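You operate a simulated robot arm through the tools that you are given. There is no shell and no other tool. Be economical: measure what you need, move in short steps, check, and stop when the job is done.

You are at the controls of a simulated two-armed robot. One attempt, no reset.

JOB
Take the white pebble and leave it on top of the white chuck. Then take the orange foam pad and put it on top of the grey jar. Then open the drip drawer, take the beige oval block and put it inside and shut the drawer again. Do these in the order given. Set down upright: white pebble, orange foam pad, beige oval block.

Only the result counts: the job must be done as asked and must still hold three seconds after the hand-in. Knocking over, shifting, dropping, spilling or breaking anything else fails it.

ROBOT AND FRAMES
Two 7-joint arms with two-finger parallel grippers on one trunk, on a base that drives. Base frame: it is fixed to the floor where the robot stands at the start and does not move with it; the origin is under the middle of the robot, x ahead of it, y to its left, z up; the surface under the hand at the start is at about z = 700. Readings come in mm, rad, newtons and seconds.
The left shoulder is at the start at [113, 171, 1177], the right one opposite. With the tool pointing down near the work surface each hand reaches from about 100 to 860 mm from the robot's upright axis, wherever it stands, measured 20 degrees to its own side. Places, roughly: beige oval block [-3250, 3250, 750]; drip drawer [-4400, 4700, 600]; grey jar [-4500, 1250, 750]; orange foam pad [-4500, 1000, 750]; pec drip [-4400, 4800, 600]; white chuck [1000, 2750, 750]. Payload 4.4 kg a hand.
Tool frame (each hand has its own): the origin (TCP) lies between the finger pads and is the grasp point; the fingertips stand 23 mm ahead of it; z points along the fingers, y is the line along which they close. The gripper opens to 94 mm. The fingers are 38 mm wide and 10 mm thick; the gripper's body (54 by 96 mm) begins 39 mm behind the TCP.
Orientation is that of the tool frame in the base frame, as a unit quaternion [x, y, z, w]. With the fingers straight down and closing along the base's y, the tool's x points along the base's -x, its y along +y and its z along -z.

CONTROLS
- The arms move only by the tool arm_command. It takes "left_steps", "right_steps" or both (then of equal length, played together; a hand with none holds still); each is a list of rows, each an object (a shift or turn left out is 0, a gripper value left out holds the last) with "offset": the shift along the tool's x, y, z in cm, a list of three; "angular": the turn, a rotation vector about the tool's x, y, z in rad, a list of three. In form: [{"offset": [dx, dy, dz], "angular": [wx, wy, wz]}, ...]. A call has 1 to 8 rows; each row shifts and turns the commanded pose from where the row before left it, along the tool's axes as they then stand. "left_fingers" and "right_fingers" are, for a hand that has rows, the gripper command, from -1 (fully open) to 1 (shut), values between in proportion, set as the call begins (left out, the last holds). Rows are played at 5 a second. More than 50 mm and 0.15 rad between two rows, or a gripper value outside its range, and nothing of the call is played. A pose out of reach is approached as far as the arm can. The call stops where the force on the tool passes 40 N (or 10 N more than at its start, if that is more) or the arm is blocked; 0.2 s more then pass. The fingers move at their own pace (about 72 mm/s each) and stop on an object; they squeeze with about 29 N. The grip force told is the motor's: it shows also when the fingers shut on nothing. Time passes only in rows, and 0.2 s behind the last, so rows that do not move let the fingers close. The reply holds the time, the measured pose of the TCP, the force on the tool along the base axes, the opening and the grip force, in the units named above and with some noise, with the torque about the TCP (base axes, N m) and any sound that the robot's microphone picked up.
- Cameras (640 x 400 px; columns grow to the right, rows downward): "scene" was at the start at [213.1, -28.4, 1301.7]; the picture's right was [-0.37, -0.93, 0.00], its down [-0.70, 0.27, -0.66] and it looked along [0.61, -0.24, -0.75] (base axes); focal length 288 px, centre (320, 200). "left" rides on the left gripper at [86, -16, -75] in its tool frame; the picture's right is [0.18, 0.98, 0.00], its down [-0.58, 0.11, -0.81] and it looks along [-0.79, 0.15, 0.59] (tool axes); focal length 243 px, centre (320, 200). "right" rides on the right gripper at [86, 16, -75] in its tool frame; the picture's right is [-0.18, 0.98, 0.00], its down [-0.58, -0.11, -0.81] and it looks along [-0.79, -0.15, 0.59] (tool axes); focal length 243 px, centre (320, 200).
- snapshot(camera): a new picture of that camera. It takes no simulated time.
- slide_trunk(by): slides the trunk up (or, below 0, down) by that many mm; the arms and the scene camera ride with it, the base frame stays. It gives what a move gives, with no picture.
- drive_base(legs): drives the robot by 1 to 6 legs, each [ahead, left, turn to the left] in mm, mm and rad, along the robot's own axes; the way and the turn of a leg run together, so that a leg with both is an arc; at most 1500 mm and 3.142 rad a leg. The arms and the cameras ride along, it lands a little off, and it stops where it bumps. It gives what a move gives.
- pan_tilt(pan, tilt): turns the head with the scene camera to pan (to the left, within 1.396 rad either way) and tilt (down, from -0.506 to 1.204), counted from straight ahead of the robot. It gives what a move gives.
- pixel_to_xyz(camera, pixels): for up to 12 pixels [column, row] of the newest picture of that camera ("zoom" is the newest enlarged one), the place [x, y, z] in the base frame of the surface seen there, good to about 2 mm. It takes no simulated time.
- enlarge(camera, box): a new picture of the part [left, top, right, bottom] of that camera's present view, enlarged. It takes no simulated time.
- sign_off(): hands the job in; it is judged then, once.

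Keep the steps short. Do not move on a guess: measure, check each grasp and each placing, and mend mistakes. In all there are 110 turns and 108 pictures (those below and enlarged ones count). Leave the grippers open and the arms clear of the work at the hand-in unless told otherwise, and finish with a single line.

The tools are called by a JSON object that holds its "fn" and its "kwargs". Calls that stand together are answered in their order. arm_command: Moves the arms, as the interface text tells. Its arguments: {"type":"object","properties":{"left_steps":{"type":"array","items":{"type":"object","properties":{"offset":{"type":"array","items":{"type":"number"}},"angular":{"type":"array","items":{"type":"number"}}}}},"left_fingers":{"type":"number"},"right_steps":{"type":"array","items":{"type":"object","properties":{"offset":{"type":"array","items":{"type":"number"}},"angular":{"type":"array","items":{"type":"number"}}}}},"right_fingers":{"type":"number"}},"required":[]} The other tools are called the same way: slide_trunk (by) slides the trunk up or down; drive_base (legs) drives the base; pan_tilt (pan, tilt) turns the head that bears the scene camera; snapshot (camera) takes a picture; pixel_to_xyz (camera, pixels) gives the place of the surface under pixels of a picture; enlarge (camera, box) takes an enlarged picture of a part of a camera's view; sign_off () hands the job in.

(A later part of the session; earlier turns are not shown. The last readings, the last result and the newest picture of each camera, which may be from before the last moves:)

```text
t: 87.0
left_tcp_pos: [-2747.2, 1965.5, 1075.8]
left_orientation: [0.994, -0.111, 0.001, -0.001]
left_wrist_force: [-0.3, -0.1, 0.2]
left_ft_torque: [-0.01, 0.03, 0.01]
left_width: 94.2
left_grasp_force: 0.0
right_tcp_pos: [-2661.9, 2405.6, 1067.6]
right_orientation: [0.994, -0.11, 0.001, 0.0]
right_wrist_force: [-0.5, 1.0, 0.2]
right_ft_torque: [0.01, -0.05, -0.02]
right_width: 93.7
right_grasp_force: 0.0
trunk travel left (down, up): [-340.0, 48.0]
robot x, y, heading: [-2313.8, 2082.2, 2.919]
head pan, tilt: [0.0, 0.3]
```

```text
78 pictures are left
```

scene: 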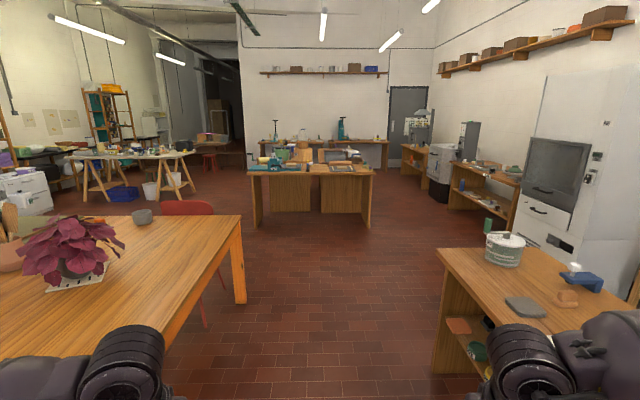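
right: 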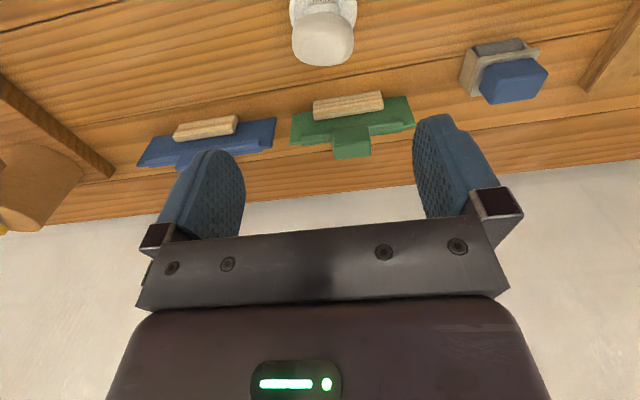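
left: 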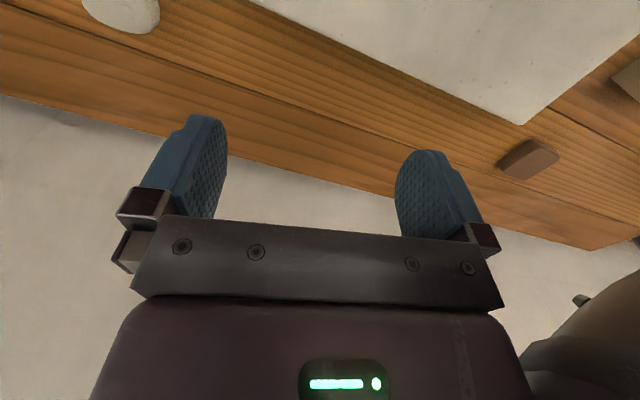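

Grey jar visible at about (141,217). Measure it, the chair and the bench ahead.

{"fn": "pixel_to_xyz", "kwargs": {"camera": "scene", "pixels": [[141, 214], [195, 208], [205, 325], [240, 216], [240, 303], [258, 226], [372, 225], [60, 280], [185, 190], [160, 208], [436, 255], [434, 360]]}}

{"fn": "enlarge", "kwargs": {"camera": "scene", "box": [60, 180, 260, 330]}}

```text
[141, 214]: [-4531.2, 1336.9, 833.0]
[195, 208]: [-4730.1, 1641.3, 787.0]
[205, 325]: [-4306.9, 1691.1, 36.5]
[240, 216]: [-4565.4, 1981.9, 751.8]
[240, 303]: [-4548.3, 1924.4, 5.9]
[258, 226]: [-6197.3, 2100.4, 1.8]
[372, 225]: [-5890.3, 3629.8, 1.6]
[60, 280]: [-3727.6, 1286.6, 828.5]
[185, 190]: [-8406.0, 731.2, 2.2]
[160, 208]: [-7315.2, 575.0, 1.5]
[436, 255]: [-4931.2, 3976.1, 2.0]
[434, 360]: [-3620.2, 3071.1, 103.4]
```

```text
2.67 times, centred on (160, 255) of scene
```

zoom: 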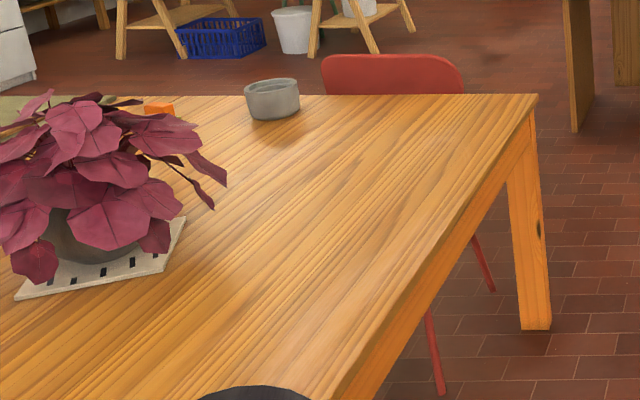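

The grey jar is at (-4531,1337) with its rim at z=833, and something orange is behind the plant. A chair stands at the far side at about (-4730,1640). I'll go on around the far end of the table.

{"fn": "drive_base", "kwargs": {"legs": [[1400, 0, 0], [700, 0, 0], [850, 250, 0]]}}

{"fn": "pan_tilt", "kwargs": {"pan": 1.39, "tilt": 0.5}}

{"fn": "snapshot", "kwargs": {"camera": "scene"}}

```text
t: 101.5
left_tcp_pos: [-5644.3, 2370.5, 1076.1]
left_orientation: [0.994, -0.114, 0.001, 0.0]
left_wrist_force: [0.0, 0.2, -0.7]
left_ft_torque: [0.02, -0.03, 0.0]
left_width: 94.1
left_grasp_force: 0.1
right_tcp_pos: [-5553.8, 2810.0, 1067.8]
right_orientation: [0.993, -0.114, 0.001, 0.0]
right_wrist_force: [-0.2, 0.3, -0.5]
right_ft_torque: [-0.01, -0.04, 0.0]
right_width: 93.9
right_grasp_force: 0.0
trunk travel left (down, up): [-340.0, 48.0]
robot x, y, heading: [-5209.4, 2486.5, 2.914]
head pan, tilt: [0.0, 0.3]
```

```text
t: 103.1
left_tcp_pos: [-5642.4, 2370.1, 1074.9]
left_orientation: [0.993, -0.114, 0.0, 0.0]
left_wrist_force: [0.3, -0.5, 0.1]
left_ft_torque: [0.02, 0.03, -0.03]
left_width: 93.8
left_grasp_force: 0.1
right_tcp_pos: [-5554.0, 2808.4, 1065.8]
right_orientation: [0.994, -0.114, 0.0, 0.001]
right_wrist_force: [0.5, -0.5, 0.0]
right_ft_torque: [-0.01, 0.02, 0.02]
right_width: 93.9
right_grasp_force: 0.2
trunk travel left (down, up): [-340.0, 48.0]
robot x, y, heading: [-5207.8, 2484.1, 2.916]
head pan, tilt: [1.389, 0.499]
```

```text
76 pictures are left
```

scene: 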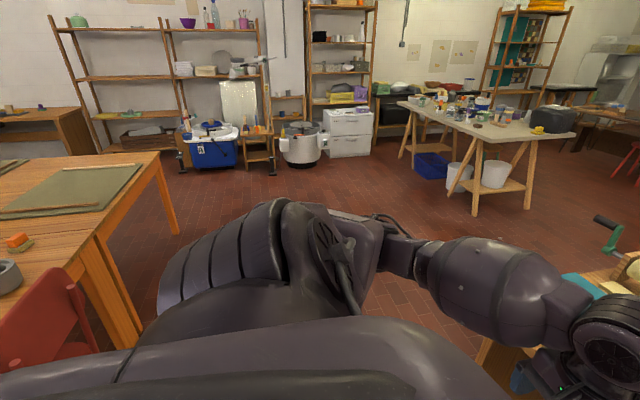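

{"fn": "pixel_to_xyz", "kwargs": {"camera": "scene", "pixels": [[475, 213], [402, 155], [178, 233], [135, 343], [70, 270], [18, 240], [10, 265], [90, 350], [235, 185], [445, 180]]}}

{"fn": "enlarge", "kwargs": {"camera": "scene", "box": [0, 200, 120, 380]}}

```text
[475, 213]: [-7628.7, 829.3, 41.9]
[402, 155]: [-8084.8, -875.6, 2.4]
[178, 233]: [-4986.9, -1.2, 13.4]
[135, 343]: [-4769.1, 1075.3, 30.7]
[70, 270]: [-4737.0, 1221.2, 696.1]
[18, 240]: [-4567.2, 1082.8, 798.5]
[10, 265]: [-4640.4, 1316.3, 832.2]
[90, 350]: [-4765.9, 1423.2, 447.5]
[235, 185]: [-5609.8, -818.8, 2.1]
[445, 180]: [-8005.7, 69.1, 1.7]
```

```text
2.22 times, centred on (60, 290) of scene
```

zoom: 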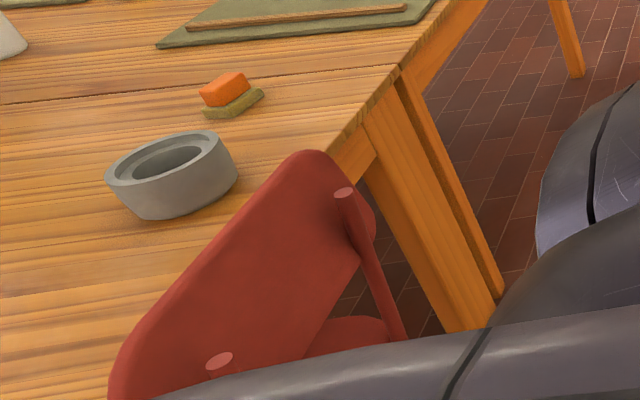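

The orange pad is at about (-4567,1083) and the jar at about (-4600,1330). I'll strafe left along the table's far side, then turn to face it.

{"fn": "drive_base", "kwargs": {"legs": [[0, 1400, 0], [0, 0, -3.13]]}}

{"fn": "pan_tilt", "kwargs": {"pan": 0.1, "tilt": 0.6}}

{"fn": "snapshot", "kwargs": {"camera": "scene"}}

```text
t: 122.6
left_tcp_pos: [-5093.9, 1293.0, 1075.9]
left_orientation: [0.059, 0.998, 0.0, 0.0]
left_wrist_force: [-0.4, -0.2, 0.4]
left_ft_torque: [0.02, 0.02, 0.02]
left_width: 93.8
left_grasp_force: 0.1
right_tcp_pos: [-5134.9, 849.1, 1067.2]
right_orientation: [0.059, 0.998, 0.0, 0.0]
right_wrist_force: [-0.7, 0.0, -0.3]
right_ft_torque: [0.0, -0.03, -0.03]
right_width: 94.0
right_grasp_force: 0.0
trunk travel left (down, up): [-340.0, 48.0]
robot x, y, heading: [-5513.2, 1130.4, -0.118]
head pan, tilt: [1.389, 0.499]
```

```text
t: 124.0
left_tcp_pos: [-5093.8, 1292.3, 1075.3]
left_orientation: [0.059, 0.998, 0.0, 0.001]
left_wrist_force: [0.3, -0.7, -0.6]
left_ft_torque: [-0.02, 0.01, 0.0]
left_width: 93.9
left_grasp_force: 0.0
right_tcp_pos: [-5134.3, 848.1, 1067.3]
right_orientation: [0.06, 0.998, 0.0, 0.0]
right_wrist_force: [0.6, -0.3, 0.1]
right_ft_torque: [0.01, 0.02, -0.01]
right_width: 93.7
right_grasp_force: 0.1
trunk travel left (down, up): [-340.0, 48.0]
robot x, y, heading: [-5516.3, 1128.4, -0.119]
head pan, tilt: [0.099, 0.6]
```

```text
74 pictures are left
```

scene: 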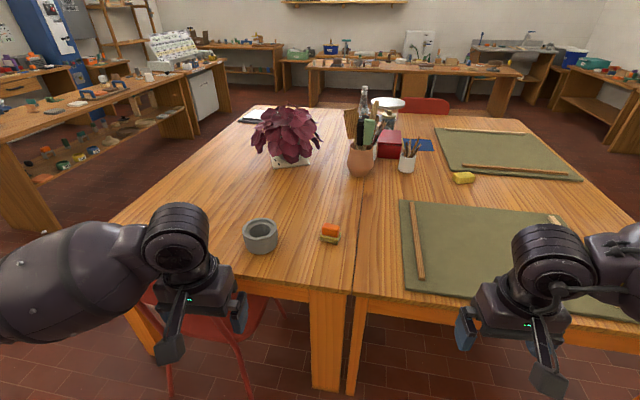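

Square up and approach the table.

{"fn": "drive_base", "kwargs": {"legs": [[330, -40, -0.1]]}}

{"fn": "pan_tilt", "kwargs": {"pan": 0.45, "tilt": 0.8}}

{"fn": "snapshot", "kwargs": {"camera": "scene"}}

```text
t: 126.2
left_tcp_pos: [-4771.8, 1161.6, 1075.6]
left_orientation: [0.106, 0.994, -0.001, 0.0]
left_wrist_force: [0.1, -0.1, 0.2]
left_ft_torque: [-0.01, 0.03, -0.02]
left_width: 93.9
left_grasp_force: 0.0
right_tcp_pos: [-4855.6, 721.4, 1066.4]
right_orientation: [0.107, 0.994, 0.0, -0.001]
right_wrist_force: [-0.1, -0.1, -0.5]
right_ft_torque: [0.01, -0.01, -0.02]
right_width: 93.7
right_grasp_force: 0.1
trunk travel left (down, up): [-340.0, 48.0]
robot x, y, heading: [-5206.5, 1037.1, -0.215]
head pan, tilt: [0.099, 0.6]
```

```text
t: 127.0
left_tcp_pos: [-4773.2, 1160.9, 1075.8]
left_orientation: [0.105, 0.994, 0.0, 0.001]
left_wrist_force: [-0.6, -0.2, 0.2]
left_ft_torque: [0.02, 0.0, 0.0]
left_width: 94.2
left_grasp_force: 0.0
right_tcp_pos: [-4855.4, 722.0, 1066.8]
right_orientation: [0.107, 0.994, 0.0, -0.001]
right_wrist_force: [0.2, 0.0, -0.8]
right_ft_torque: [-0.02, -0.01, 0.03]
right_width: 94.0
right_grasp_force: 0.0
trunk travel left (down, up): [-340.0, 48.0]
robot x, y, heading: [-5205.4, 1038.5, -0.212]
head pan, tilt: [0.45, 0.799]
```

```text
73 pictures are left
```

scene: 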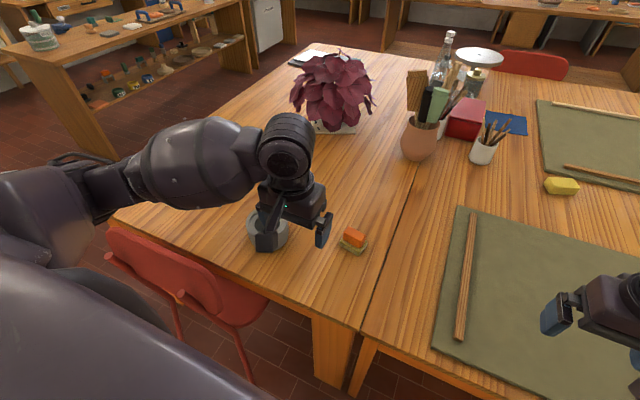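

{"fn": "enlarge", "kwargs": {"camera": "scene", "box": [310, 210, 390, 270]}}

{"fn": "snapshot", "kwargs": {"camera": "left"}}

{"fn": "pixel_to_xyz", "kwargs": {"camera": "zoom", "pixels": [[340, 165], [280, 175], [410, 180], [345, 210], [345, 235], [240, 235], [360, 320], [360, 360], [430, 210], [350, 150]]}}

```text
6.67 times, centred on (350, 240) of scene
```

zoom: 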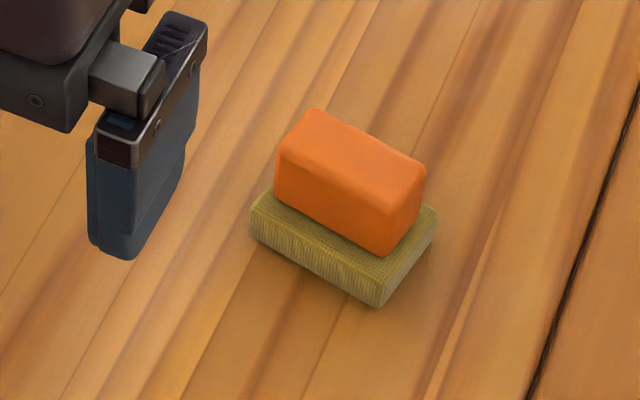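

```text
71 pictures are left
```

left: 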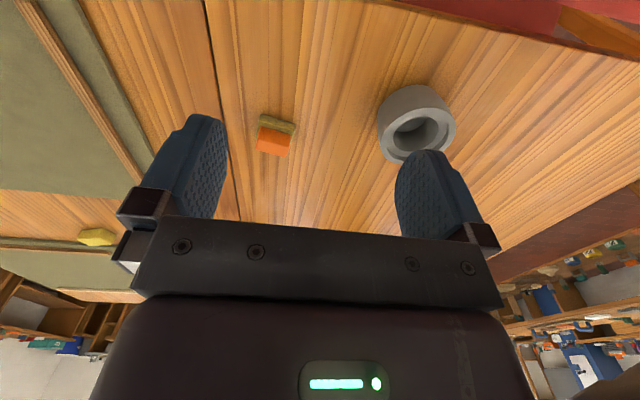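

```text
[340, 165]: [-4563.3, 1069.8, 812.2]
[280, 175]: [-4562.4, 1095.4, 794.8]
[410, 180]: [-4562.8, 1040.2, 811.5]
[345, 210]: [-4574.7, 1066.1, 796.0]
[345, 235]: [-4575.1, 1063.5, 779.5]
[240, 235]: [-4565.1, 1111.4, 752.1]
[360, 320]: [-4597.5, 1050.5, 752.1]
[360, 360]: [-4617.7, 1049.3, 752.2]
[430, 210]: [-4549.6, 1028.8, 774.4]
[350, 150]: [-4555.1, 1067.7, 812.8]
```

The orange block seems to be a handle on an olive pad. I'll look closely at the jar and the pad with the left camera.

{"fn": "enlarge", "kwargs": {"camera": "left", "box": [365, 75, 465, 170]}}

{"fn": "pixel_to_xyz", "kwargs": {"camera": "zoom", "pixels": [[330, 135], [195, 270], [470, 250], [330, 230], [120, 310], [560, 250], [350, 165], [230, 240], [430, 230], [310, 330], [355, 210]]}}

{"fn": "enlarge", "kwargs": {"camera": "left", "box": [235, 95, 315, 170]}}

{"fn": "pixel_to_xyz", "kwargs": {"camera": "zoom", "pixels": [[300, 200], [300, 250], [200, 230], [400, 270], [230, 150], [460, 190], [300, 160], [200, 180], [430, 230], [300, 290]]}}

```text
4.21 times, centred on (415, 122) of left
```

zoom: 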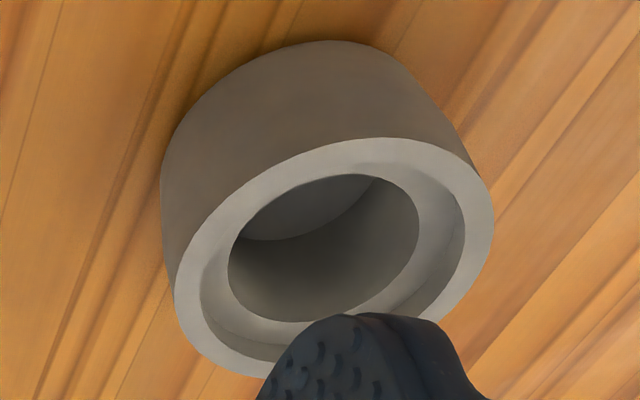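

```text
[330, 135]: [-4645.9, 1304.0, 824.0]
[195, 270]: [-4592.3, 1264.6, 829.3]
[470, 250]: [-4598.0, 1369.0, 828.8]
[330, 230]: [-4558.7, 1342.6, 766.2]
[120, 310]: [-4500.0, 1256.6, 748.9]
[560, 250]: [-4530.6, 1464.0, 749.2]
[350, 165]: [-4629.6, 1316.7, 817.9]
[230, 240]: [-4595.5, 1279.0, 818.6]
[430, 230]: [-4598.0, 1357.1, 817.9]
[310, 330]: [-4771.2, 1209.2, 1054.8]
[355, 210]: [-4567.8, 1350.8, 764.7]
```

```text
5.33 times, centred on (275, 132) of left
```

zoom: 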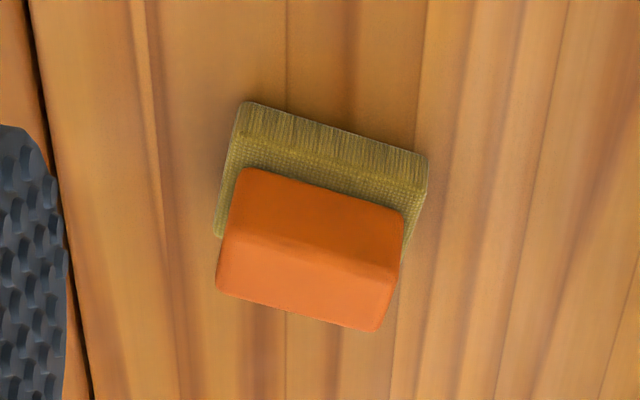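

```text
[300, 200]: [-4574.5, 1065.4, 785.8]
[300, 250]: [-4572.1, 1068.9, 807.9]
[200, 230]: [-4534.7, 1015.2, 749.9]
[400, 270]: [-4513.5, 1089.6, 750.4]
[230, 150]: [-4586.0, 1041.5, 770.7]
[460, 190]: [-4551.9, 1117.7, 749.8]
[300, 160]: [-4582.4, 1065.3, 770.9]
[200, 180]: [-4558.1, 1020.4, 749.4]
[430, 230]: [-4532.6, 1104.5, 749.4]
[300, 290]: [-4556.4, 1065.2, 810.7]
```

Now exact corners of the pad and handle. I'll re-zoom with the scene camera and measure.

{"fn": "enlarge", "kwargs": {"camera": "scene", "box": [310, 210, 390, 270]}}

{"fn": "pixel_to_xyz", "kwargs": {"camera": "zoom", "pixels": [[318, 115], [420, 165], [285, 150], [390, 205], [258, 210], [378, 278], [432, 210], [255, 238], [378, 300], [268, 192], [412, 228], [345, 268]]}}

```text
6.67 times, centred on (350, 240) of scene
```

zoom: 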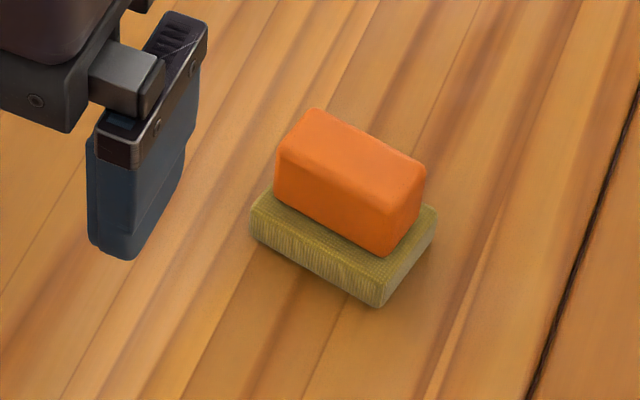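

```text
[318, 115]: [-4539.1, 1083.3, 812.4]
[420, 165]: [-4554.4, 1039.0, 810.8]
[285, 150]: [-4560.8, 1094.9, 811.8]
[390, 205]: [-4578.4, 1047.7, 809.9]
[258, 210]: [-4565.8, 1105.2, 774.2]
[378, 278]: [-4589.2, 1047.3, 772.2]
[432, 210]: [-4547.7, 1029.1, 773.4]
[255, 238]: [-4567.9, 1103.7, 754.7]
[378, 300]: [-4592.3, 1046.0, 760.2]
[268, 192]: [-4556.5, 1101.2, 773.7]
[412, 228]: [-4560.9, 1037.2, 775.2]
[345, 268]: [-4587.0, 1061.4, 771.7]
```

The pad base is about 66×48×22 mm, with a handle about 49×26 mm on top (z 774–812). Its centre is (-4558,1066.5) and its long axis is turned -0.145 rad from the robot's left. I'll move the left hand above it.

{"fn": "arm_command", "kwargs": {"left_steps": [{"offset": [-3.29, -0.67, 2.6]}, {"offset": [-3.29, -0.67, 2.6]}, {"offset": [-3.29, -0.67, 2.6]}, {"offset": [-3.29, -0.67, 2.6]}, {"offset": [-3.29, -0.67, 2.6]}, {"offset": [-3.29, -0.67, 2.6]}, {"offset": [-3.29, -0.67, 2.6]}, {"angular": [0, 0, 0.145]}], "left_fingers": -1}}

{"fn": "arm_command", "kwargs": {"left_steps": [{}, {}]}}

{"fn": "snapshot", "kwargs": {"camera": "left"}}

{"fn": "enlarge", "kwargs": {"camera": "scene", "box": [230, 195, 390, 275]}}

```text
t: 128.8
left_tcp_pos: [-4558.6, 1064.2, 892.8]
left_orientation: [0.179, 0.984, 0.0, 0.001]
left_wrist_force: [-0.6, 0.5, 0.3]
left_ft_torque: [0.0, 0.01, -0.01]
left_width: 94.0
left_grasp_force: 0.0
right_tcp_pos: [-4855.7, 722.2, 1066.3]
right_orientation: [0.107, 0.994, 0.0, 0.0]
right_wrist_force: [0.0, 0.0, 1.0]
right_ft_torque: [-0.02, -0.01, 0.0]
right_width: 93.8
right_grasp_force: 0.1
trunk travel left (down, up): [-340.0, 48.0]
robot x, y, heading: [-5204.4, 1037.2, -0.209]
head pan, tilt: [0.45, 0.799]
```

```text
t: 129.4
left_tcp_pos: [-4558.5, 1064.7, 894.0]
left_orientation: [0.179, 0.984, 0.001, 0.0]
left_wrist_force: [0.3, -0.2, 0.5]
left_ft_torque: [0.04, -0.01, -0.02]
left_width: 93.8
left_grasp_force: 0.0
right_tcp_pos: [-4855.1, 721.6, 1065.9]
right_orientation: [0.107, 0.994, -0.001, -0.001]
right_wrist_force: [0.0, -0.1, -0.3]
right_ft_torque: [0.02, 0.0, 0.04]
right_width: 94.0
right_grasp_force: 0.1
trunk travel left (down, up): [-340.0, 48.0]
robot x, y, heading: [-5203.1, 1042.7, -0.215]
head pan, tilt: [0.45, 0.799]
```

```text
67 pictures are left
```

left: 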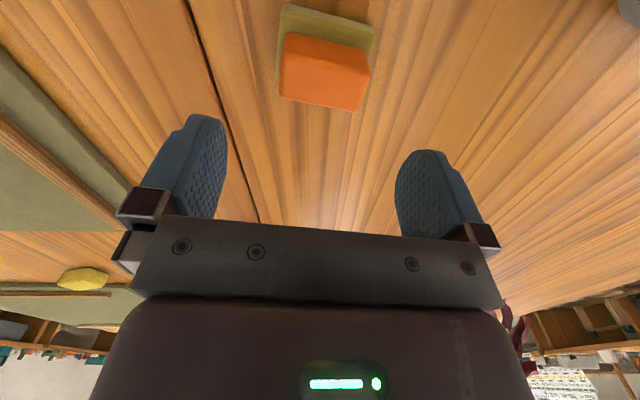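

```text
4.00 times, centred on (310, 235) of scene
```

zoom: 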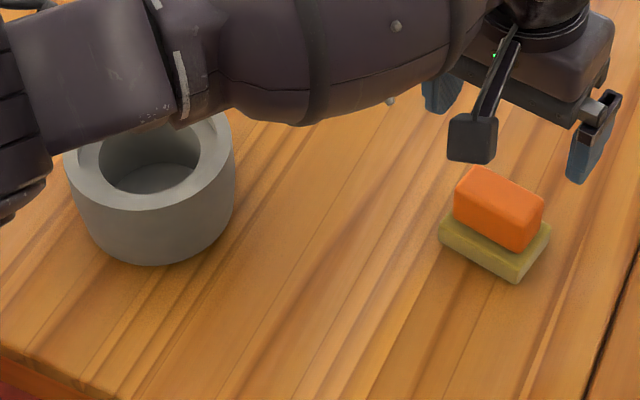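

Aligned. Descend to TCP z of about 800 around the handle's ends.

{"fn": "arm_command", "kwargs": {"left_steps": [{"offset": [0, 0.2, 3]}, {"offset": [0, 0, 3]}, {"offset": [0, 0, 2]}, {"offset": [0, 0, 1.3]}, {}]}}

{"fn": "snapshot", "kwargs": {"camera": "left"}}

```text
t: 130.6
left_tcp_pos: [-4557.9, 1066.9, 799.7]
left_orientation: [0.179, 0.984, 0.0, 0.001]
left_wrist_force: [-0.5, -1.0, 0.4]
left_ft_torque: [0.01, -0.03, 0.03]
left_width: 93.9
left_grasp_force: 0.1
right_tcp_pos: [-4856.7, 721.8, 1066.7]
right_orientation: [0.108, 0.994, -0.001, 0.0]
right_wrist_force: [-0.2, 0.0, -0.6]
right_ft_torque: [0.0, -0.02, 0.0]
right_width: 93.9
right_grasp_force: 0.0
trunk travel left (down, up): [-340.0, 48.0]
robot x, y, heading: [-5205.8, 1039.6, -0.212]
head pan, tilt: [0.45, 0.799]
```

```text
65 pictures are left
```

left: 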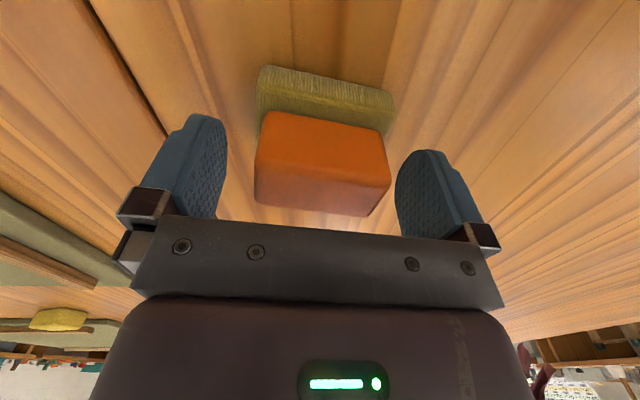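

The handle is between the fingers. Close and lift.

{"fn": "arm_command", "kwargs": {"left_steps": [{}, {}, {}, {}, {}], "left_fingers": 1}}

{"fn": "arm_command", "kwargs": {"left_steps": [{"offset": [0, 0, -2]}, {"offset": [0, 0, -4]}, {"offset": [0, 0, -4]}, {"offset": [0, 0, -4]}, {}]}}

{"fn": "snapshot", "kwargs": {"camera": "left"}}

{"fn": "enlarge", "kwargs": {"camera": "scene", "box": [210, 165, 410, 295]}}

```text
t: 131.8
left_tcp_pos: [-4558.5, 1066.7, 800.8]
left_orientation: [0.179, 0.984, 0.001, 0.001]
left_wrist_force: [0.5, 0.3, -0.3]
left_ft_torque: [0.02, 0.04, 0.01]
left_width: 59.8
left_grasp_force: 28.9
right_tcp_pos: [-4856.3, 722.8, 1067.5]
right_orientation: [0.107, 0.994, 0.0, 0.0]
right_wrist_force: [-0.2, -0.3, 0.3]
right_ft_torque: [-0.02, 0.02, 0.03]
right_width: 94.0
right_grasp_force: 0.0
trunk travel left (down, up): [-340.0, 48.0]
robot x, y, heading: [-5204.3, 1039.7, -0.215]
head pan, tilt: [0.45, 0.799]
```

```text
t: 133.0
left_tcp_pos: [-4556.8, 1070.9, 942.0]
left_orientation: [0.178, 0.984, 0.0, 0.001]
left_wrist_force: [0.5, -0.3, -0.2]
left_ft_torque: [-0.01, 0.02, -0.03]
left_width: 59.7
left_grasp_force: 28.8
right_tcp_pos: [-4854.9, 722.4, 1067.4]
right_orientation: [0.107, 0.994, 0.001, 0.0]
right_wrist_force: [-0.7, -0.3, -0.1]
right_ft_torque: [0.02, 0.05, -0.02]
right_width: 93.8
right_grasp_force: 0.0
trunk travel left (down, up): [-340.0, 48.0]
robot x, y, heading: [-5205.3, 1037.4, -0.21]
head pan, tilt: [0.45, 0.799]
```

```text
64 pictures are left
```

left: 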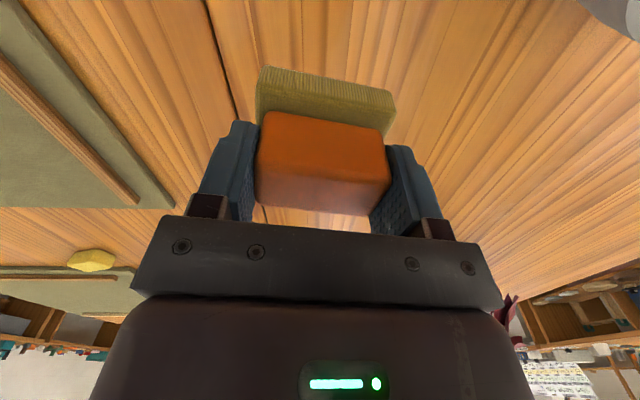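

```text
3.08 times, centred on (310, 230) of scene
```

zoom: 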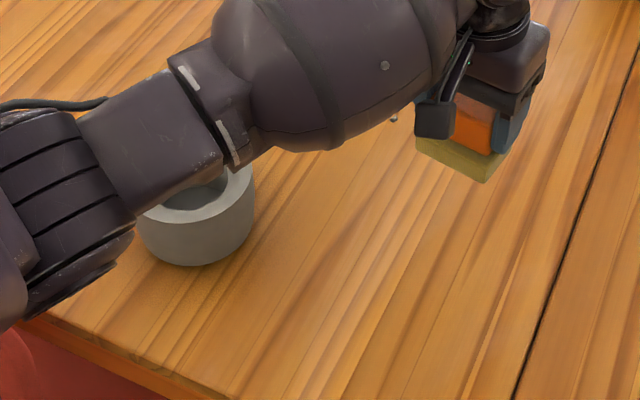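

It came up as one piece with a 60 mm grip. I'll measure the pad in the hand, then move so the left camera sees the jar clearly.

{"fn": "pixel_to_xyz", "kwargs": {"camera": "left", "pixels": [[261, 70], [392, 92], [258, 112], [393, 126], [325, 100], [262, 150], [385, 160], [325, 150]]}}

{"fn": "arm_command", "kwargs": {"left_steps": [{"offset": [2.5, 3, -1]}, {"offset": [2.5, 3, -1]}, {"offset": [2.5, 3, -1]}, {"offset": [2.5, 3, -1]}, {"offset": [2.5, 3, -1]}, {"offset": [0, 2, -1]}, {}]}}

{"fn": "snapshot", "kwargs": {"camera": "left"}}

```text
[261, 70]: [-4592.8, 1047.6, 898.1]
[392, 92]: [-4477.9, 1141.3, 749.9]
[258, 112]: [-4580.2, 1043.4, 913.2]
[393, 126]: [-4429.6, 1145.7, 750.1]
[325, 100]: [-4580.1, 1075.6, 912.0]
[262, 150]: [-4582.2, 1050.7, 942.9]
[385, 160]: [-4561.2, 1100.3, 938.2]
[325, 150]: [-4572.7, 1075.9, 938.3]
```

```text
t: 134.6
left_tcp_pos: [-4616.3, 1271.1, 1000.8]
left_orientation: [0.179, 0.984, 0.0, 0.0]
left_wrist_force: [0.1, 0.8, -1.4]
left_ft_torque: [0.01, 0.03, 0.0]
left_width: 59.3
left_grasp_force: 29.0
right_tcp_pos: [-4855.4, 722.1, 1067.5]
right_orientation: [0.107, 0.994, 0.0, 0.0]
right_wrist_force: [-0.1, 0.2, 0.3]
right_ft_torque: [-0.02, 0.02, 0.0]
right_width: 94.1
right_grasp_force: 0.0
trunk travel left (down, up): [-340.0, 48.0]
robot x, y, heading: [-5201.9, 1038.1, -0.209]
head pan, tilt: [0.45, 0.799]
```

```text
62 pictures are left
```

left: 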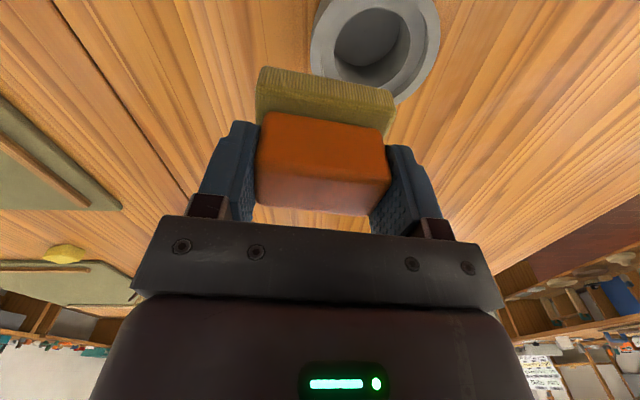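

Jar partly visible at the top. I'll pull back another 8 cm to see it whole.

{"fn": "arm_command", "kwargs": {"left_steps": [{"offset": [4, -0.5, -1.5]}, {"offset": [4, -0.5, -1.5]}, {}]}}

{"fn": "enlarge", "kwargs": {"camera": "left", "box": [280, 0, 480, 140]}}

```text
t: 135.4
left_tcp_pos: [-4693.8, 1289.0, 1029.6]
left_orientation: [0.179, 0.984, 0.0, 0.001]
left_wrist_force: [-0.4, -0.1, -0.6]
left_ft_torque: [0.03, -0.01, 0.04]
left_width: 59.7
left_grasp_force: 28.8
right_tcp_pos: [-4855.5, 721.8, 1067.1]
right_orientation: [0.107, 0.994, 0.0, -0.001]
right_wrist_force: [0.9, 1.0, 1.3]
right_ft_torque: [0.0, 0.0, -0.01]
right_width: 93.9
right_grasp_force: 0.0
trunk travel left (down, up): [-340.0, 48.0]
robot x, y, heading: [-5203.3, 1039.6, -0.215]
head pan, tilt: [0.45, 0.799]
```

```text
2.86 times, centred on (380, 70) of left
```

zoom: 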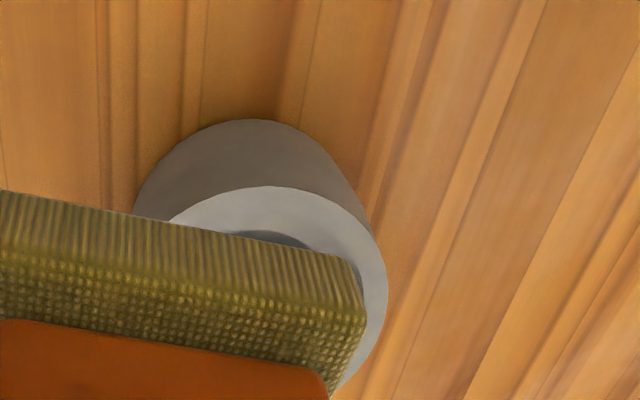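

The pad hides it. I'll shift the hand sideways 9 cm so the jar comes clear of the pad.

{"fn": "arm_command", "kwargs": {"left_steps": [{"offset": [-1, -4.5, 0]}, {"offset": [-1, -4.5, 0]}, {}]}}

{"fn": "enlarge", "kwargs": {"camera": "left", "box": [340, 10, 520, 130]}}

```text
t: 136.2
left_tcp_pos: [-4706.4, 1198.6, 1028.7]
left_orientation: [0.179, 0.984, 0.0, 0.0]
left_wrist_force: [0.5, 0.3, -1.1]
left_ft_torque: [-0.01, -0.01, 0.01]
left_width: 59.3
left_grasp_force: 28.9
right_tcp_pos: [-4855.8, 722.1, 1066.5]
right_orientation: [0.106, 0.994, 0.0, 0.0]
right_wrist_force: [-0.4, 0.2, 0.4]
right_ft_torque: [0.02, 0.01, -0.01]
right_width: 93.9
right_grasp_force: 0.0
trunk travel left (down, up): [-340.0, 48.0]
robot x, y, heading: [-5206.9, 1040.5, -0.212]
head pan, tilt: [0.45, 0.799]
```

```text
3.33 times, centred on (430, 70) of left
```

zoom: 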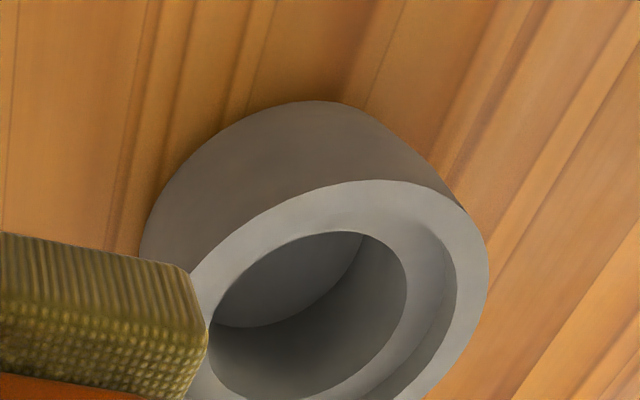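

{"fn": "enlarge", "kwargs": {"camera": "left", "box": [380, 20, 500, 150]}}

```text
3.08 times, centred on (440, 85) of left
```

zoom: 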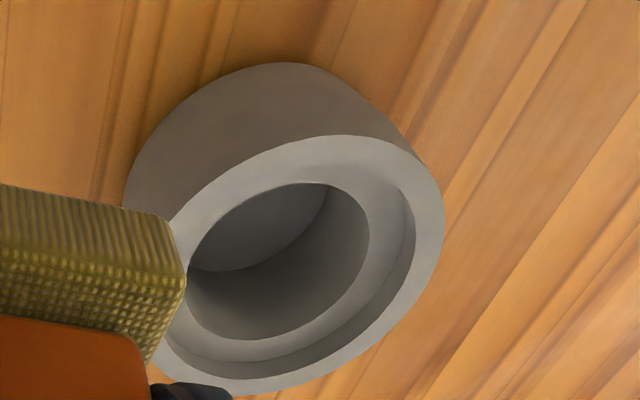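

{"fn": "pixel_to_xyz", "kwargs": {"camera": "zoom", "pixels": [[350, 142], [437, 215], [405, 325], [255, 388], [185, 220], [418, 240], [385, 315], [280, 368], [365, 240], [300, 320], [220, 335], [210, 220]]}}

{"fn": "pixel_to_xyz", "kwargs": {"camera": "zoom", "pixels": [[300, 150], [300, 165], [300, 178], [385, 180], [370, 190], [395, 260], [375, 290], [200, 350], [270, 345], [330, 330], [320, 215], [250, 310]]}}

```text
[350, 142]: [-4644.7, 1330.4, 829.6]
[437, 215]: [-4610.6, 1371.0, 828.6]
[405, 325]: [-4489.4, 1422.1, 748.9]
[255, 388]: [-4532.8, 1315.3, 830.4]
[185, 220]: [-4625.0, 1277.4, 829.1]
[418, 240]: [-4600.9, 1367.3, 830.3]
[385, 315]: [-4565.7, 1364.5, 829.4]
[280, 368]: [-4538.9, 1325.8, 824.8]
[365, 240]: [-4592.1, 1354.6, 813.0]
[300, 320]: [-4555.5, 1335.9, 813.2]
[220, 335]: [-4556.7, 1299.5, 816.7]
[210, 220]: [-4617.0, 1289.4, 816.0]
```

```text
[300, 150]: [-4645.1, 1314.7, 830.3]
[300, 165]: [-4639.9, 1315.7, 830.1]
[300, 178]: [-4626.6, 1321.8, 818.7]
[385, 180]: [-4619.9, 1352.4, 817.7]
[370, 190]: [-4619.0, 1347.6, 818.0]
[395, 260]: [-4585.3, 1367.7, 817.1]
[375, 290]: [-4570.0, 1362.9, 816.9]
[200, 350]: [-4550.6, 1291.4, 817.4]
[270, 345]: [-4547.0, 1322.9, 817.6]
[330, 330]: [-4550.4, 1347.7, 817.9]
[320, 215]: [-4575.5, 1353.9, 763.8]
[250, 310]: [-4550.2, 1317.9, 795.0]
```

Jar fit: centre about (-4590,1320), rim z 830, outer radius 57, recess radius about 49, ledge at z about 817.5, hole radius about 37.5. The pad should sit on the ledge. I need the base's exact size and offset in the hand.

{"fn": "enlarge", "kwargs": {"camera": "left", "box": [240, 50, 410, 220]}}

```text
2.35 times, centred on (325, 135) of left
```

zoom: 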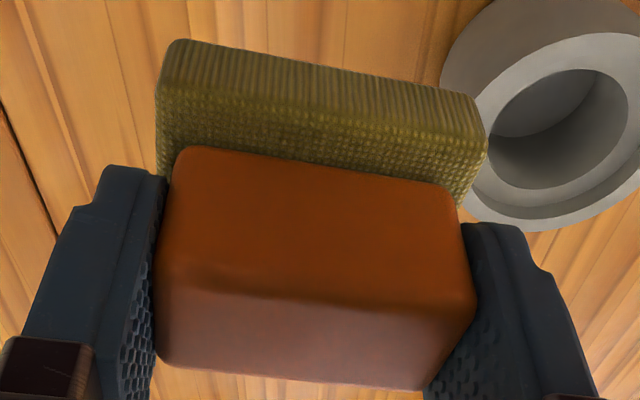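

{"fn": "pixel_to_xyz", "kwargs": {"camera": "zoom", "pixels": [[164, 100], [478, 138], [178, 45], [470, 98], [164, 160], [475, 180], [320, 115], [162, 130], [484, 150], [190, 160], [445, 195], [320, 75]]}}

{"fn": "arm_command", "kwargs": {"left_steps": [{}]}}

```text
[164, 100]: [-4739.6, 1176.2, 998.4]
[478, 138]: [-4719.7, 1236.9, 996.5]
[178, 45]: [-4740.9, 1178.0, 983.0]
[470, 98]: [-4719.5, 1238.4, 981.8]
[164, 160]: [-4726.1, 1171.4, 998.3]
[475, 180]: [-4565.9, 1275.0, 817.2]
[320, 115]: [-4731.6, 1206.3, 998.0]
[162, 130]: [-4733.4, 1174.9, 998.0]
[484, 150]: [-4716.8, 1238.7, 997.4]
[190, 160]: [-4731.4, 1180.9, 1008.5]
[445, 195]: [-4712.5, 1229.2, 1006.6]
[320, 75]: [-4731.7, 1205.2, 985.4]
```

```text
t: 136.6
left_tcp_pos: [-4707.3, 1199.9, 1028.6]
left_orientation: [0.179, 0.984, -0.001, 0.0]
left_wrist_force: [-0.4, 0.3, -0.1]
left_ft_torque: [-0.01, 0.01, 0.0]
left_width: 59.3
left_grasp_force: 28.7
right_tcp_pos: [-4857.3, 720.9, 1067.3]
right_orientation: [0.107, 0.994, 0.0, 0.0]
right_wrist_force: [-0.2, -1.1, -0.4]
right_ft_torque: [0.0, -0.01, 0.0]
right_width: 94.0
right_grasp_force: 0.1
trunk travel left (down, up): [-340.0, 48.0]
robot x, y, heading: [-5202.1, 1040.4, -0.213]
head pan, tilt: [0.45, 0.799]
```

The pad is centred in the hand, with a base of about 67×50 mm, so the corners reach about 41 mm and will rest on the ledge (37–49 mm). Move to 50 mm above it, over the jar's centre (-4589,1320).

{"fn": "arm_command", "kwargs": {"left_steps": [{"offset": [-1.36, 3.09, 1.2]}, {"offset": [-1.36, 3.09, 1.2]}, {"offset": [-1.36, 3.09, 2.0]}, {"offset": [-1.36, 3.09, 2.4]}, {"offset": [-1.36, 3.09, 3.0]}, {}, {}]}}

{"fn": "arm_command", "kwargs": {"left_steps": [{}]}}

{"fn": "snapshot", "kwargs": {"camera": "left"}}

{"fn": "snapshot", "kwargs": {"camera": "scene"}}

```text
t: 138.2
left_tcp_pos: [-4586.3, 1321.1, 931.8]
left_orientation: [0.179, 0.984, 0.0, 0.001]
left_wrist_force: [-1.0, -0.3, -1.4]
left_ft_torque: [0.0, 0.0, 0.01]
left_width: 59.4
left_grasp_force: 28.5
right_tcp_pos: [-4855.9, 722.7, 1065.8]
right_orientation: [0.107, 0.994, 0.0, -0.001]
right_wrist_force: [0.6, -1.0, 0.0]
right_ft_torque: [0.0, 0.01, -0.02]
right_width: 94.1
right_grasp_force: 0.1
trunk travel left (down, up): [-340.0, 48.0]
robot x, y, heading: [-5206.3, 1040.9, -0.216]
head pan, tilt: [0.45, 0.799]
```

```text
t: 138.6
left_tcp_pos: [-4587.0, 1320.9, 931.7]
left_orientation: [0.18, 0.984, 0.0, 0.001]
left_wrist_force: [0.4, -0.2, 0.0]
left_ft_torque: [-0.03, 0.04, 0.0]
left_width: 59.2
left_grasp_force: 28.7
right_tcp_pos: [-4854.2, 722.2, 1066.5]
right_orientation: [0.107, 0.994, 0.0, -0.001]
right_wrist_force: [0.6, -0.4, -1.0]
right_ft_torque: [-0.02, 0.01, -0.02]
right_width: 94.2
right_grasp_force: 0.0
trunk travel left (down, up): [-340.0, 48.0]
robot x, y, heading: [-5204.8, 1040.4, -0.211]
head pan, tilt: [0.45, 0.799]
```

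```text
57 pictures are left
```

left: 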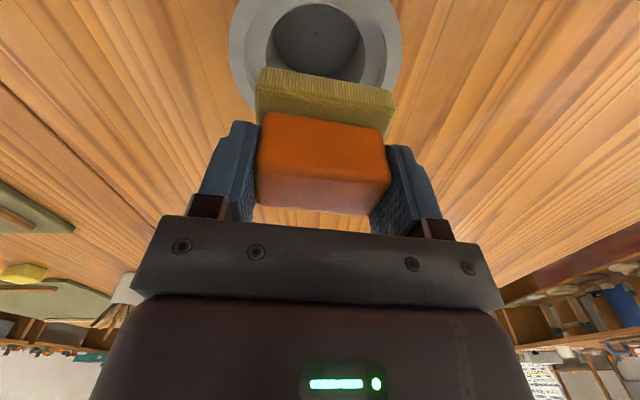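

```text
56 pictures are left
```

scene: 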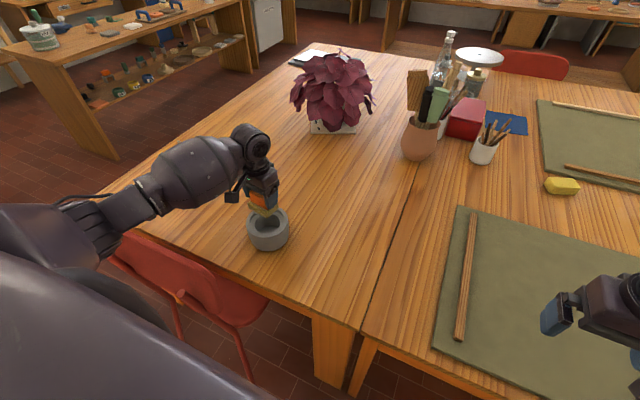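

TCP is (-4586.7,1321), needing about -2 mm in x. I'll lower to just above the rim and look.

{"fn": "arm_command", "kwargs": {"left_steps": [{"offset": [0.18, -0.12, 2.5]}, {"offset": [0, 0, 2.5]}, {}, {}]}}

{"fn": "enlarge", "kwargs": {"camera": "left", "box": [210, 10, 430, 150]}}

{"fn": "enlarge", "kwargs": {"camera": "scene", "box": [220, 170, 320, 260]}}

```text
t: 139.6
left_tcp_pos: [-4590.6, 1320.2, 878.4]
left_orientation: [0.179, 0.984, 0.0, -0.001]
left_wrist_force: [0.6, 0.0, -0.2]
left_ft_torque: [0.01, -0.01, -0.03]
left_width: 59.5
left_grasp_force: 29.3
right_tcp_pos: [-4854.8, 721.6, 1066.4]
right_orientation: [0.107, 0.994, 0.0, -0.001]
right_wrist_force: [-0.1, 0.6, -0.4]
right_ft_torque: [0.0, -0.03, -0.02]
right_width: 94.0
right_grasp_force: 0.0
trunk travel left (down, up): [-340.0, 48.0]
robot x, y, heading: [-5205.2, 1037.0, -0.211]
head pan, tilt: [0.45, 0.799]
```

```text
2.86 times, centred on (320, 80) of left
```

zoom: 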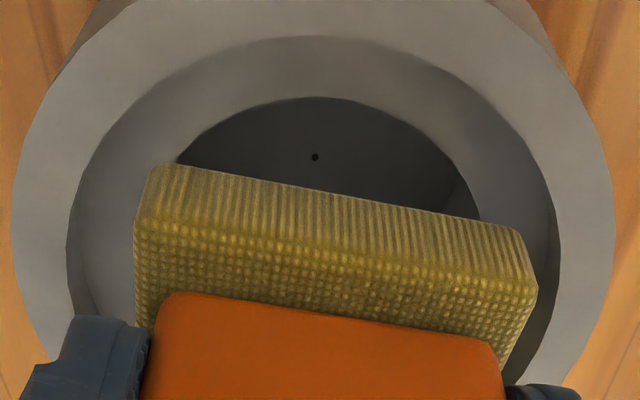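

```text
4.44 times, centred on (270, 215) of scene
```

zoom: 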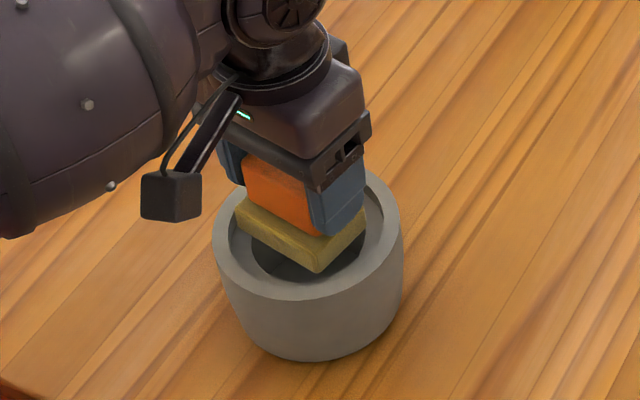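

Good view. I'll check the gaps by measuring the recess edge and pad corners.

{"fn": "enlarge", "kwargs": {"camera": "left", "box": [210, 10, 430, 150]}}

{"fn": "pixel_to_xyz", "kwargs": {"camera": "zoom", "pixels": [[315, 30], [62, 240], [566, 240], [130, 110], [480, 85], [155, 175], [515, 235], [330, 205], [140, 225], [533, 285], [315, 90], [75, 240]]}}

{"fn": "arm_command", "kwargs": {"left_steps": [{}]}}

```text
2.86 times, centred on (320, 80) of left
```

zoom: 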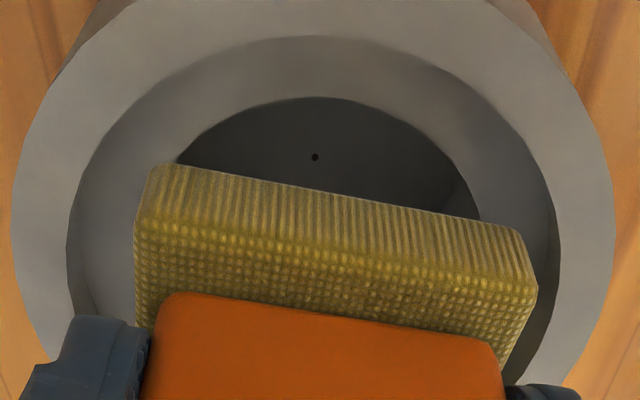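

```text
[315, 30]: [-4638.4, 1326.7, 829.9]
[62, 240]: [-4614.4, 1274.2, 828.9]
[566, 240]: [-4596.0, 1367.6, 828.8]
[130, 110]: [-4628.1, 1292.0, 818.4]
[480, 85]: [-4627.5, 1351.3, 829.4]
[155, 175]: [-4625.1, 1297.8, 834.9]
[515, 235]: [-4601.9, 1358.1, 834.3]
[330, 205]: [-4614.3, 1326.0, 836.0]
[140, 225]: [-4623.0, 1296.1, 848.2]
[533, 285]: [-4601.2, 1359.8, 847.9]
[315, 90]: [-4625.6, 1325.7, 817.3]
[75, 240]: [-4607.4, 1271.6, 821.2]
```

```text
t: 140.0
left_tcp_pos: [-4589.6, 1319.2, 879.6]
left_orientation: [0.179, 0.984, 0.0, 0.0]
left_wrist_force: [-0.5, 0.3, -1.0]
left_ft_torque: [0.02, -0.01, -0.01]
left_width: 59.6
left_grasp_force: 29.4
right_tcp_pos: [-4854.7, 722.7, 1066.4]
right_orientation: [0.107, 0.994, 0.0, 0.0]
right_wrist_force: [1.0, 0.6, -1.0]
right_ft_torque: [0.03, 0.01, -0.02]
right_width: 94.3
right_grasp_force: 0.1
trunk travel left (down, up): [-340.0, 48.0]
robot x, y, heading: [-5204.8, 1040.5, -0.211]
head pan, tilt: [0.45, 0.799]
```

The pad centre is within about 1.3 mm of the jar centre. Lower onto the ledge in small steps.

{"fn": "arm_command", "kwargs": {"left_steps": [{"offset": [0, 0, 0.5]}, {"offset": [0, 0, 0.4]}, {"offset": [0, 0, 0.2]}, {}, {}]}}

{"fn": "arm_command", "kwargs": {"left_steps": [{"offset": [0, 0, 0.1]}, {"offset": [0, 0, 0.1]}, {}]}}

```text
t: 141.2
left_tcp_pos: [-4590.2, 1319.2, 870.0]
left_orientation: [0.178, 0.984, 0.0, -0.001]
left_wrist_force: [-0.2, 0.1, -0.9]
left_ft_torque: [0.01, 0.01, -0.03]
left_width: 59.2
left_grasp_force: 28.6
right_tcp_pos: [-4856.6, 721.3, 1067.8]
right_orientation: [0.107, 0.994, 0.0, -0.002]
right_wrist_force: [0.4, 0.3, -0.4]
right_ft_torque: [0.01, 0.0, -0.04]
right_width: 94.2
right_grasp_force: 0.2
trunk travel left (down, up): [-340.0, 48.0]
robot x, y, heading: [-5204.7, 1038.8, -0.211]
head pan, tilt: [0.45, 0.799]
```

```text
t: 142.0
left_tcp_pos: [-4592.4, 1319.1, 869.6]
left_orientation: [0.178, 0.984, 0.001, 0.001]
left_wrist_force: [-0.3, -0.9, 5.6]
left_ft_torque: [0.04, 0.06, -0.03]
left_width: 59.3
left_grasp_force: 29.5
right_tcp_pos: [-4855.6, 722.1, 1066.5]
right_orientation: [0.107, 0.994, 0.0, 0.0]
right_wrist_force: [0.1, 0.6, 0.0]
right_ft_torque: [0.0, -0.01, -0.03]
right_width: 94.0
right_grasp_force: 0.1
trunk travel left (down, up): [-340.0, 48.0]
robot x, y, heading: [-5206.8, 1036.0, -0.207]
head pan, tilt: [0.45, 0.799]
```

5.6 N contact at 869. I'll look before releasing.

{"fn": "enlarge", "kwargs": {"camera": "left", "box": [210, 10, 430, 150]}}

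{"fn": "enlarge", "kwargs": {"camera": "scene", "box": [220, 170, 320, 260]}}

```text
2.86 times, centred on (320, 80) of left
```

zoom: 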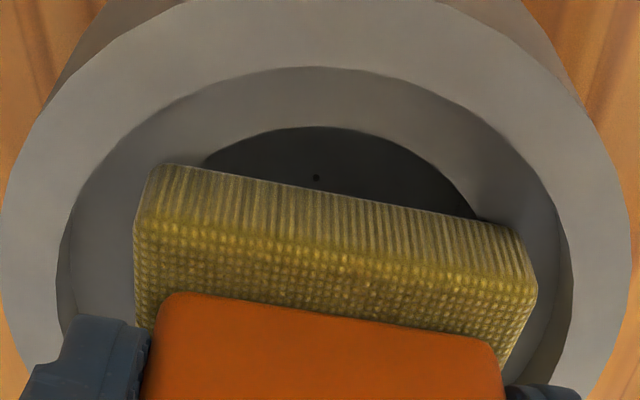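

```text
4.44 times, centred on (270, 215) of scene
```

zoom: 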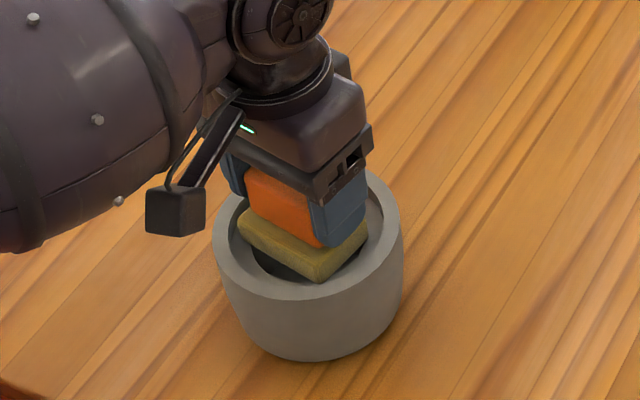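

The pad is seated on the ledge, level and centred. Release gently, then open fully and rise.

{"fn": "arm_command", "kwargs": {"left_steps": [{}, {}, {}], "left_fingers": -0.5}}

{"fn": "arm_command", "kwargs": {"left_steps": [{}, {}, {"offset": [0, 0, -2]}, {"offset": [0, 0, -3]}, {"offset": [0, 0, -4]}, {"offset": [0, 0, -4]}, {"offset": [0, 0, -4]}, {}], "left_fingers": -1}}

{"fn": "snapshot", "kwargs": {"camera": "left"}}

{"fn": "enlarge", "kwargs": {"camera": "scene", "box": [220, 170, 320, 260]}}

```text
t: 142.8
left_tcp_pos: [-4591.1, 1318.5, 867.9]
left_orientation: [0.179, 0.984, 0.0, 0.0]
left_wrist_force: [0.5, 0.2, -0.1]
left_ft_torque: [0.02, -0.01, -0.01]
left_width: 70.7
left_grasp_force: 0.0
right_tcp_pos: [-4855.3, 721.9, 1067.5]
right_orientation: [0.108, 0.994, -0.001, 0.0]
right_wrist_force: [0.2, -0.6, -0.2]
right_ft_torque: [0.02, 0.02, -0.01]
right_width: 94.0
right_grasp_force: 0.0
trunk travel left (down, up): [-340.0, 48.0]
robot x, y, heading: [-5206.5, 1039.7, -0.218]
head pan, tilt: [0.45, 0.799]
```

```text
t: 144.6
left_tcp_pos: [-4592.2, 1323.7, 1040.2]
left_orientation: [0.179, 0.984, 0.0, 0.0]
left_wrist_force: [-1.0, 0.4, -0.4]
left_ft_torque: [-0.02, -0.02, 0.0]
left_width: 93.8
left_grasp_force: 0.1
right_tcp_pos: [-4854.4, 721.7, 1066.4]
right_orientation: [0.107, 0.994, 0.001, -0.001]
right_wrist_force: [0.8, 0.2, 0.0]
right_ft_torque: [0.0, 0.0, 0.0]
right_width: 94.0
right_grasp_force: 0.1
trunk travel left (down, up): [-340.0, 48.0]
robot x, y, heading: [-5203.6, 1039.3, -0.211]
head pan, tilt: [0.45, 0.799]
```

```text
50 pictures are left
```

left: 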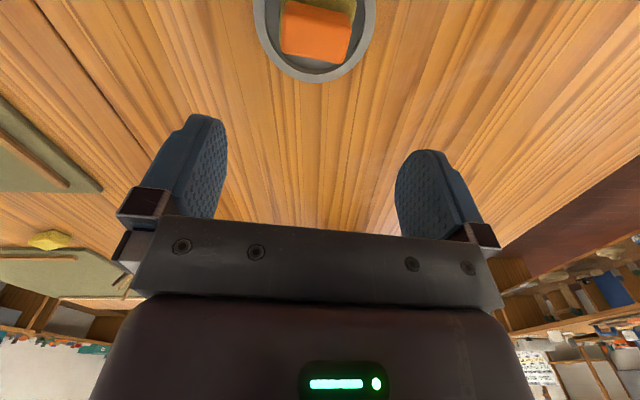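

```text
4.44 times, centred on (270, 215) of scene
```

zoom: 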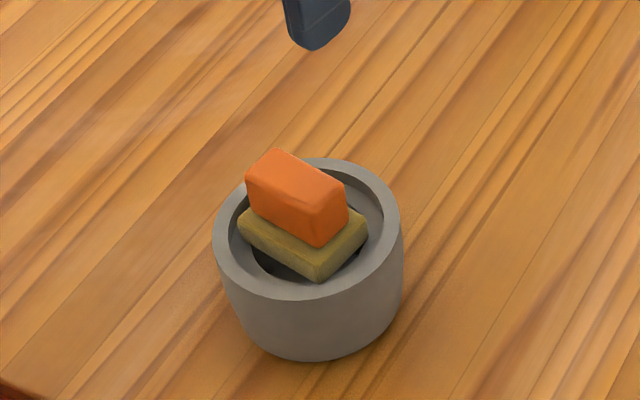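

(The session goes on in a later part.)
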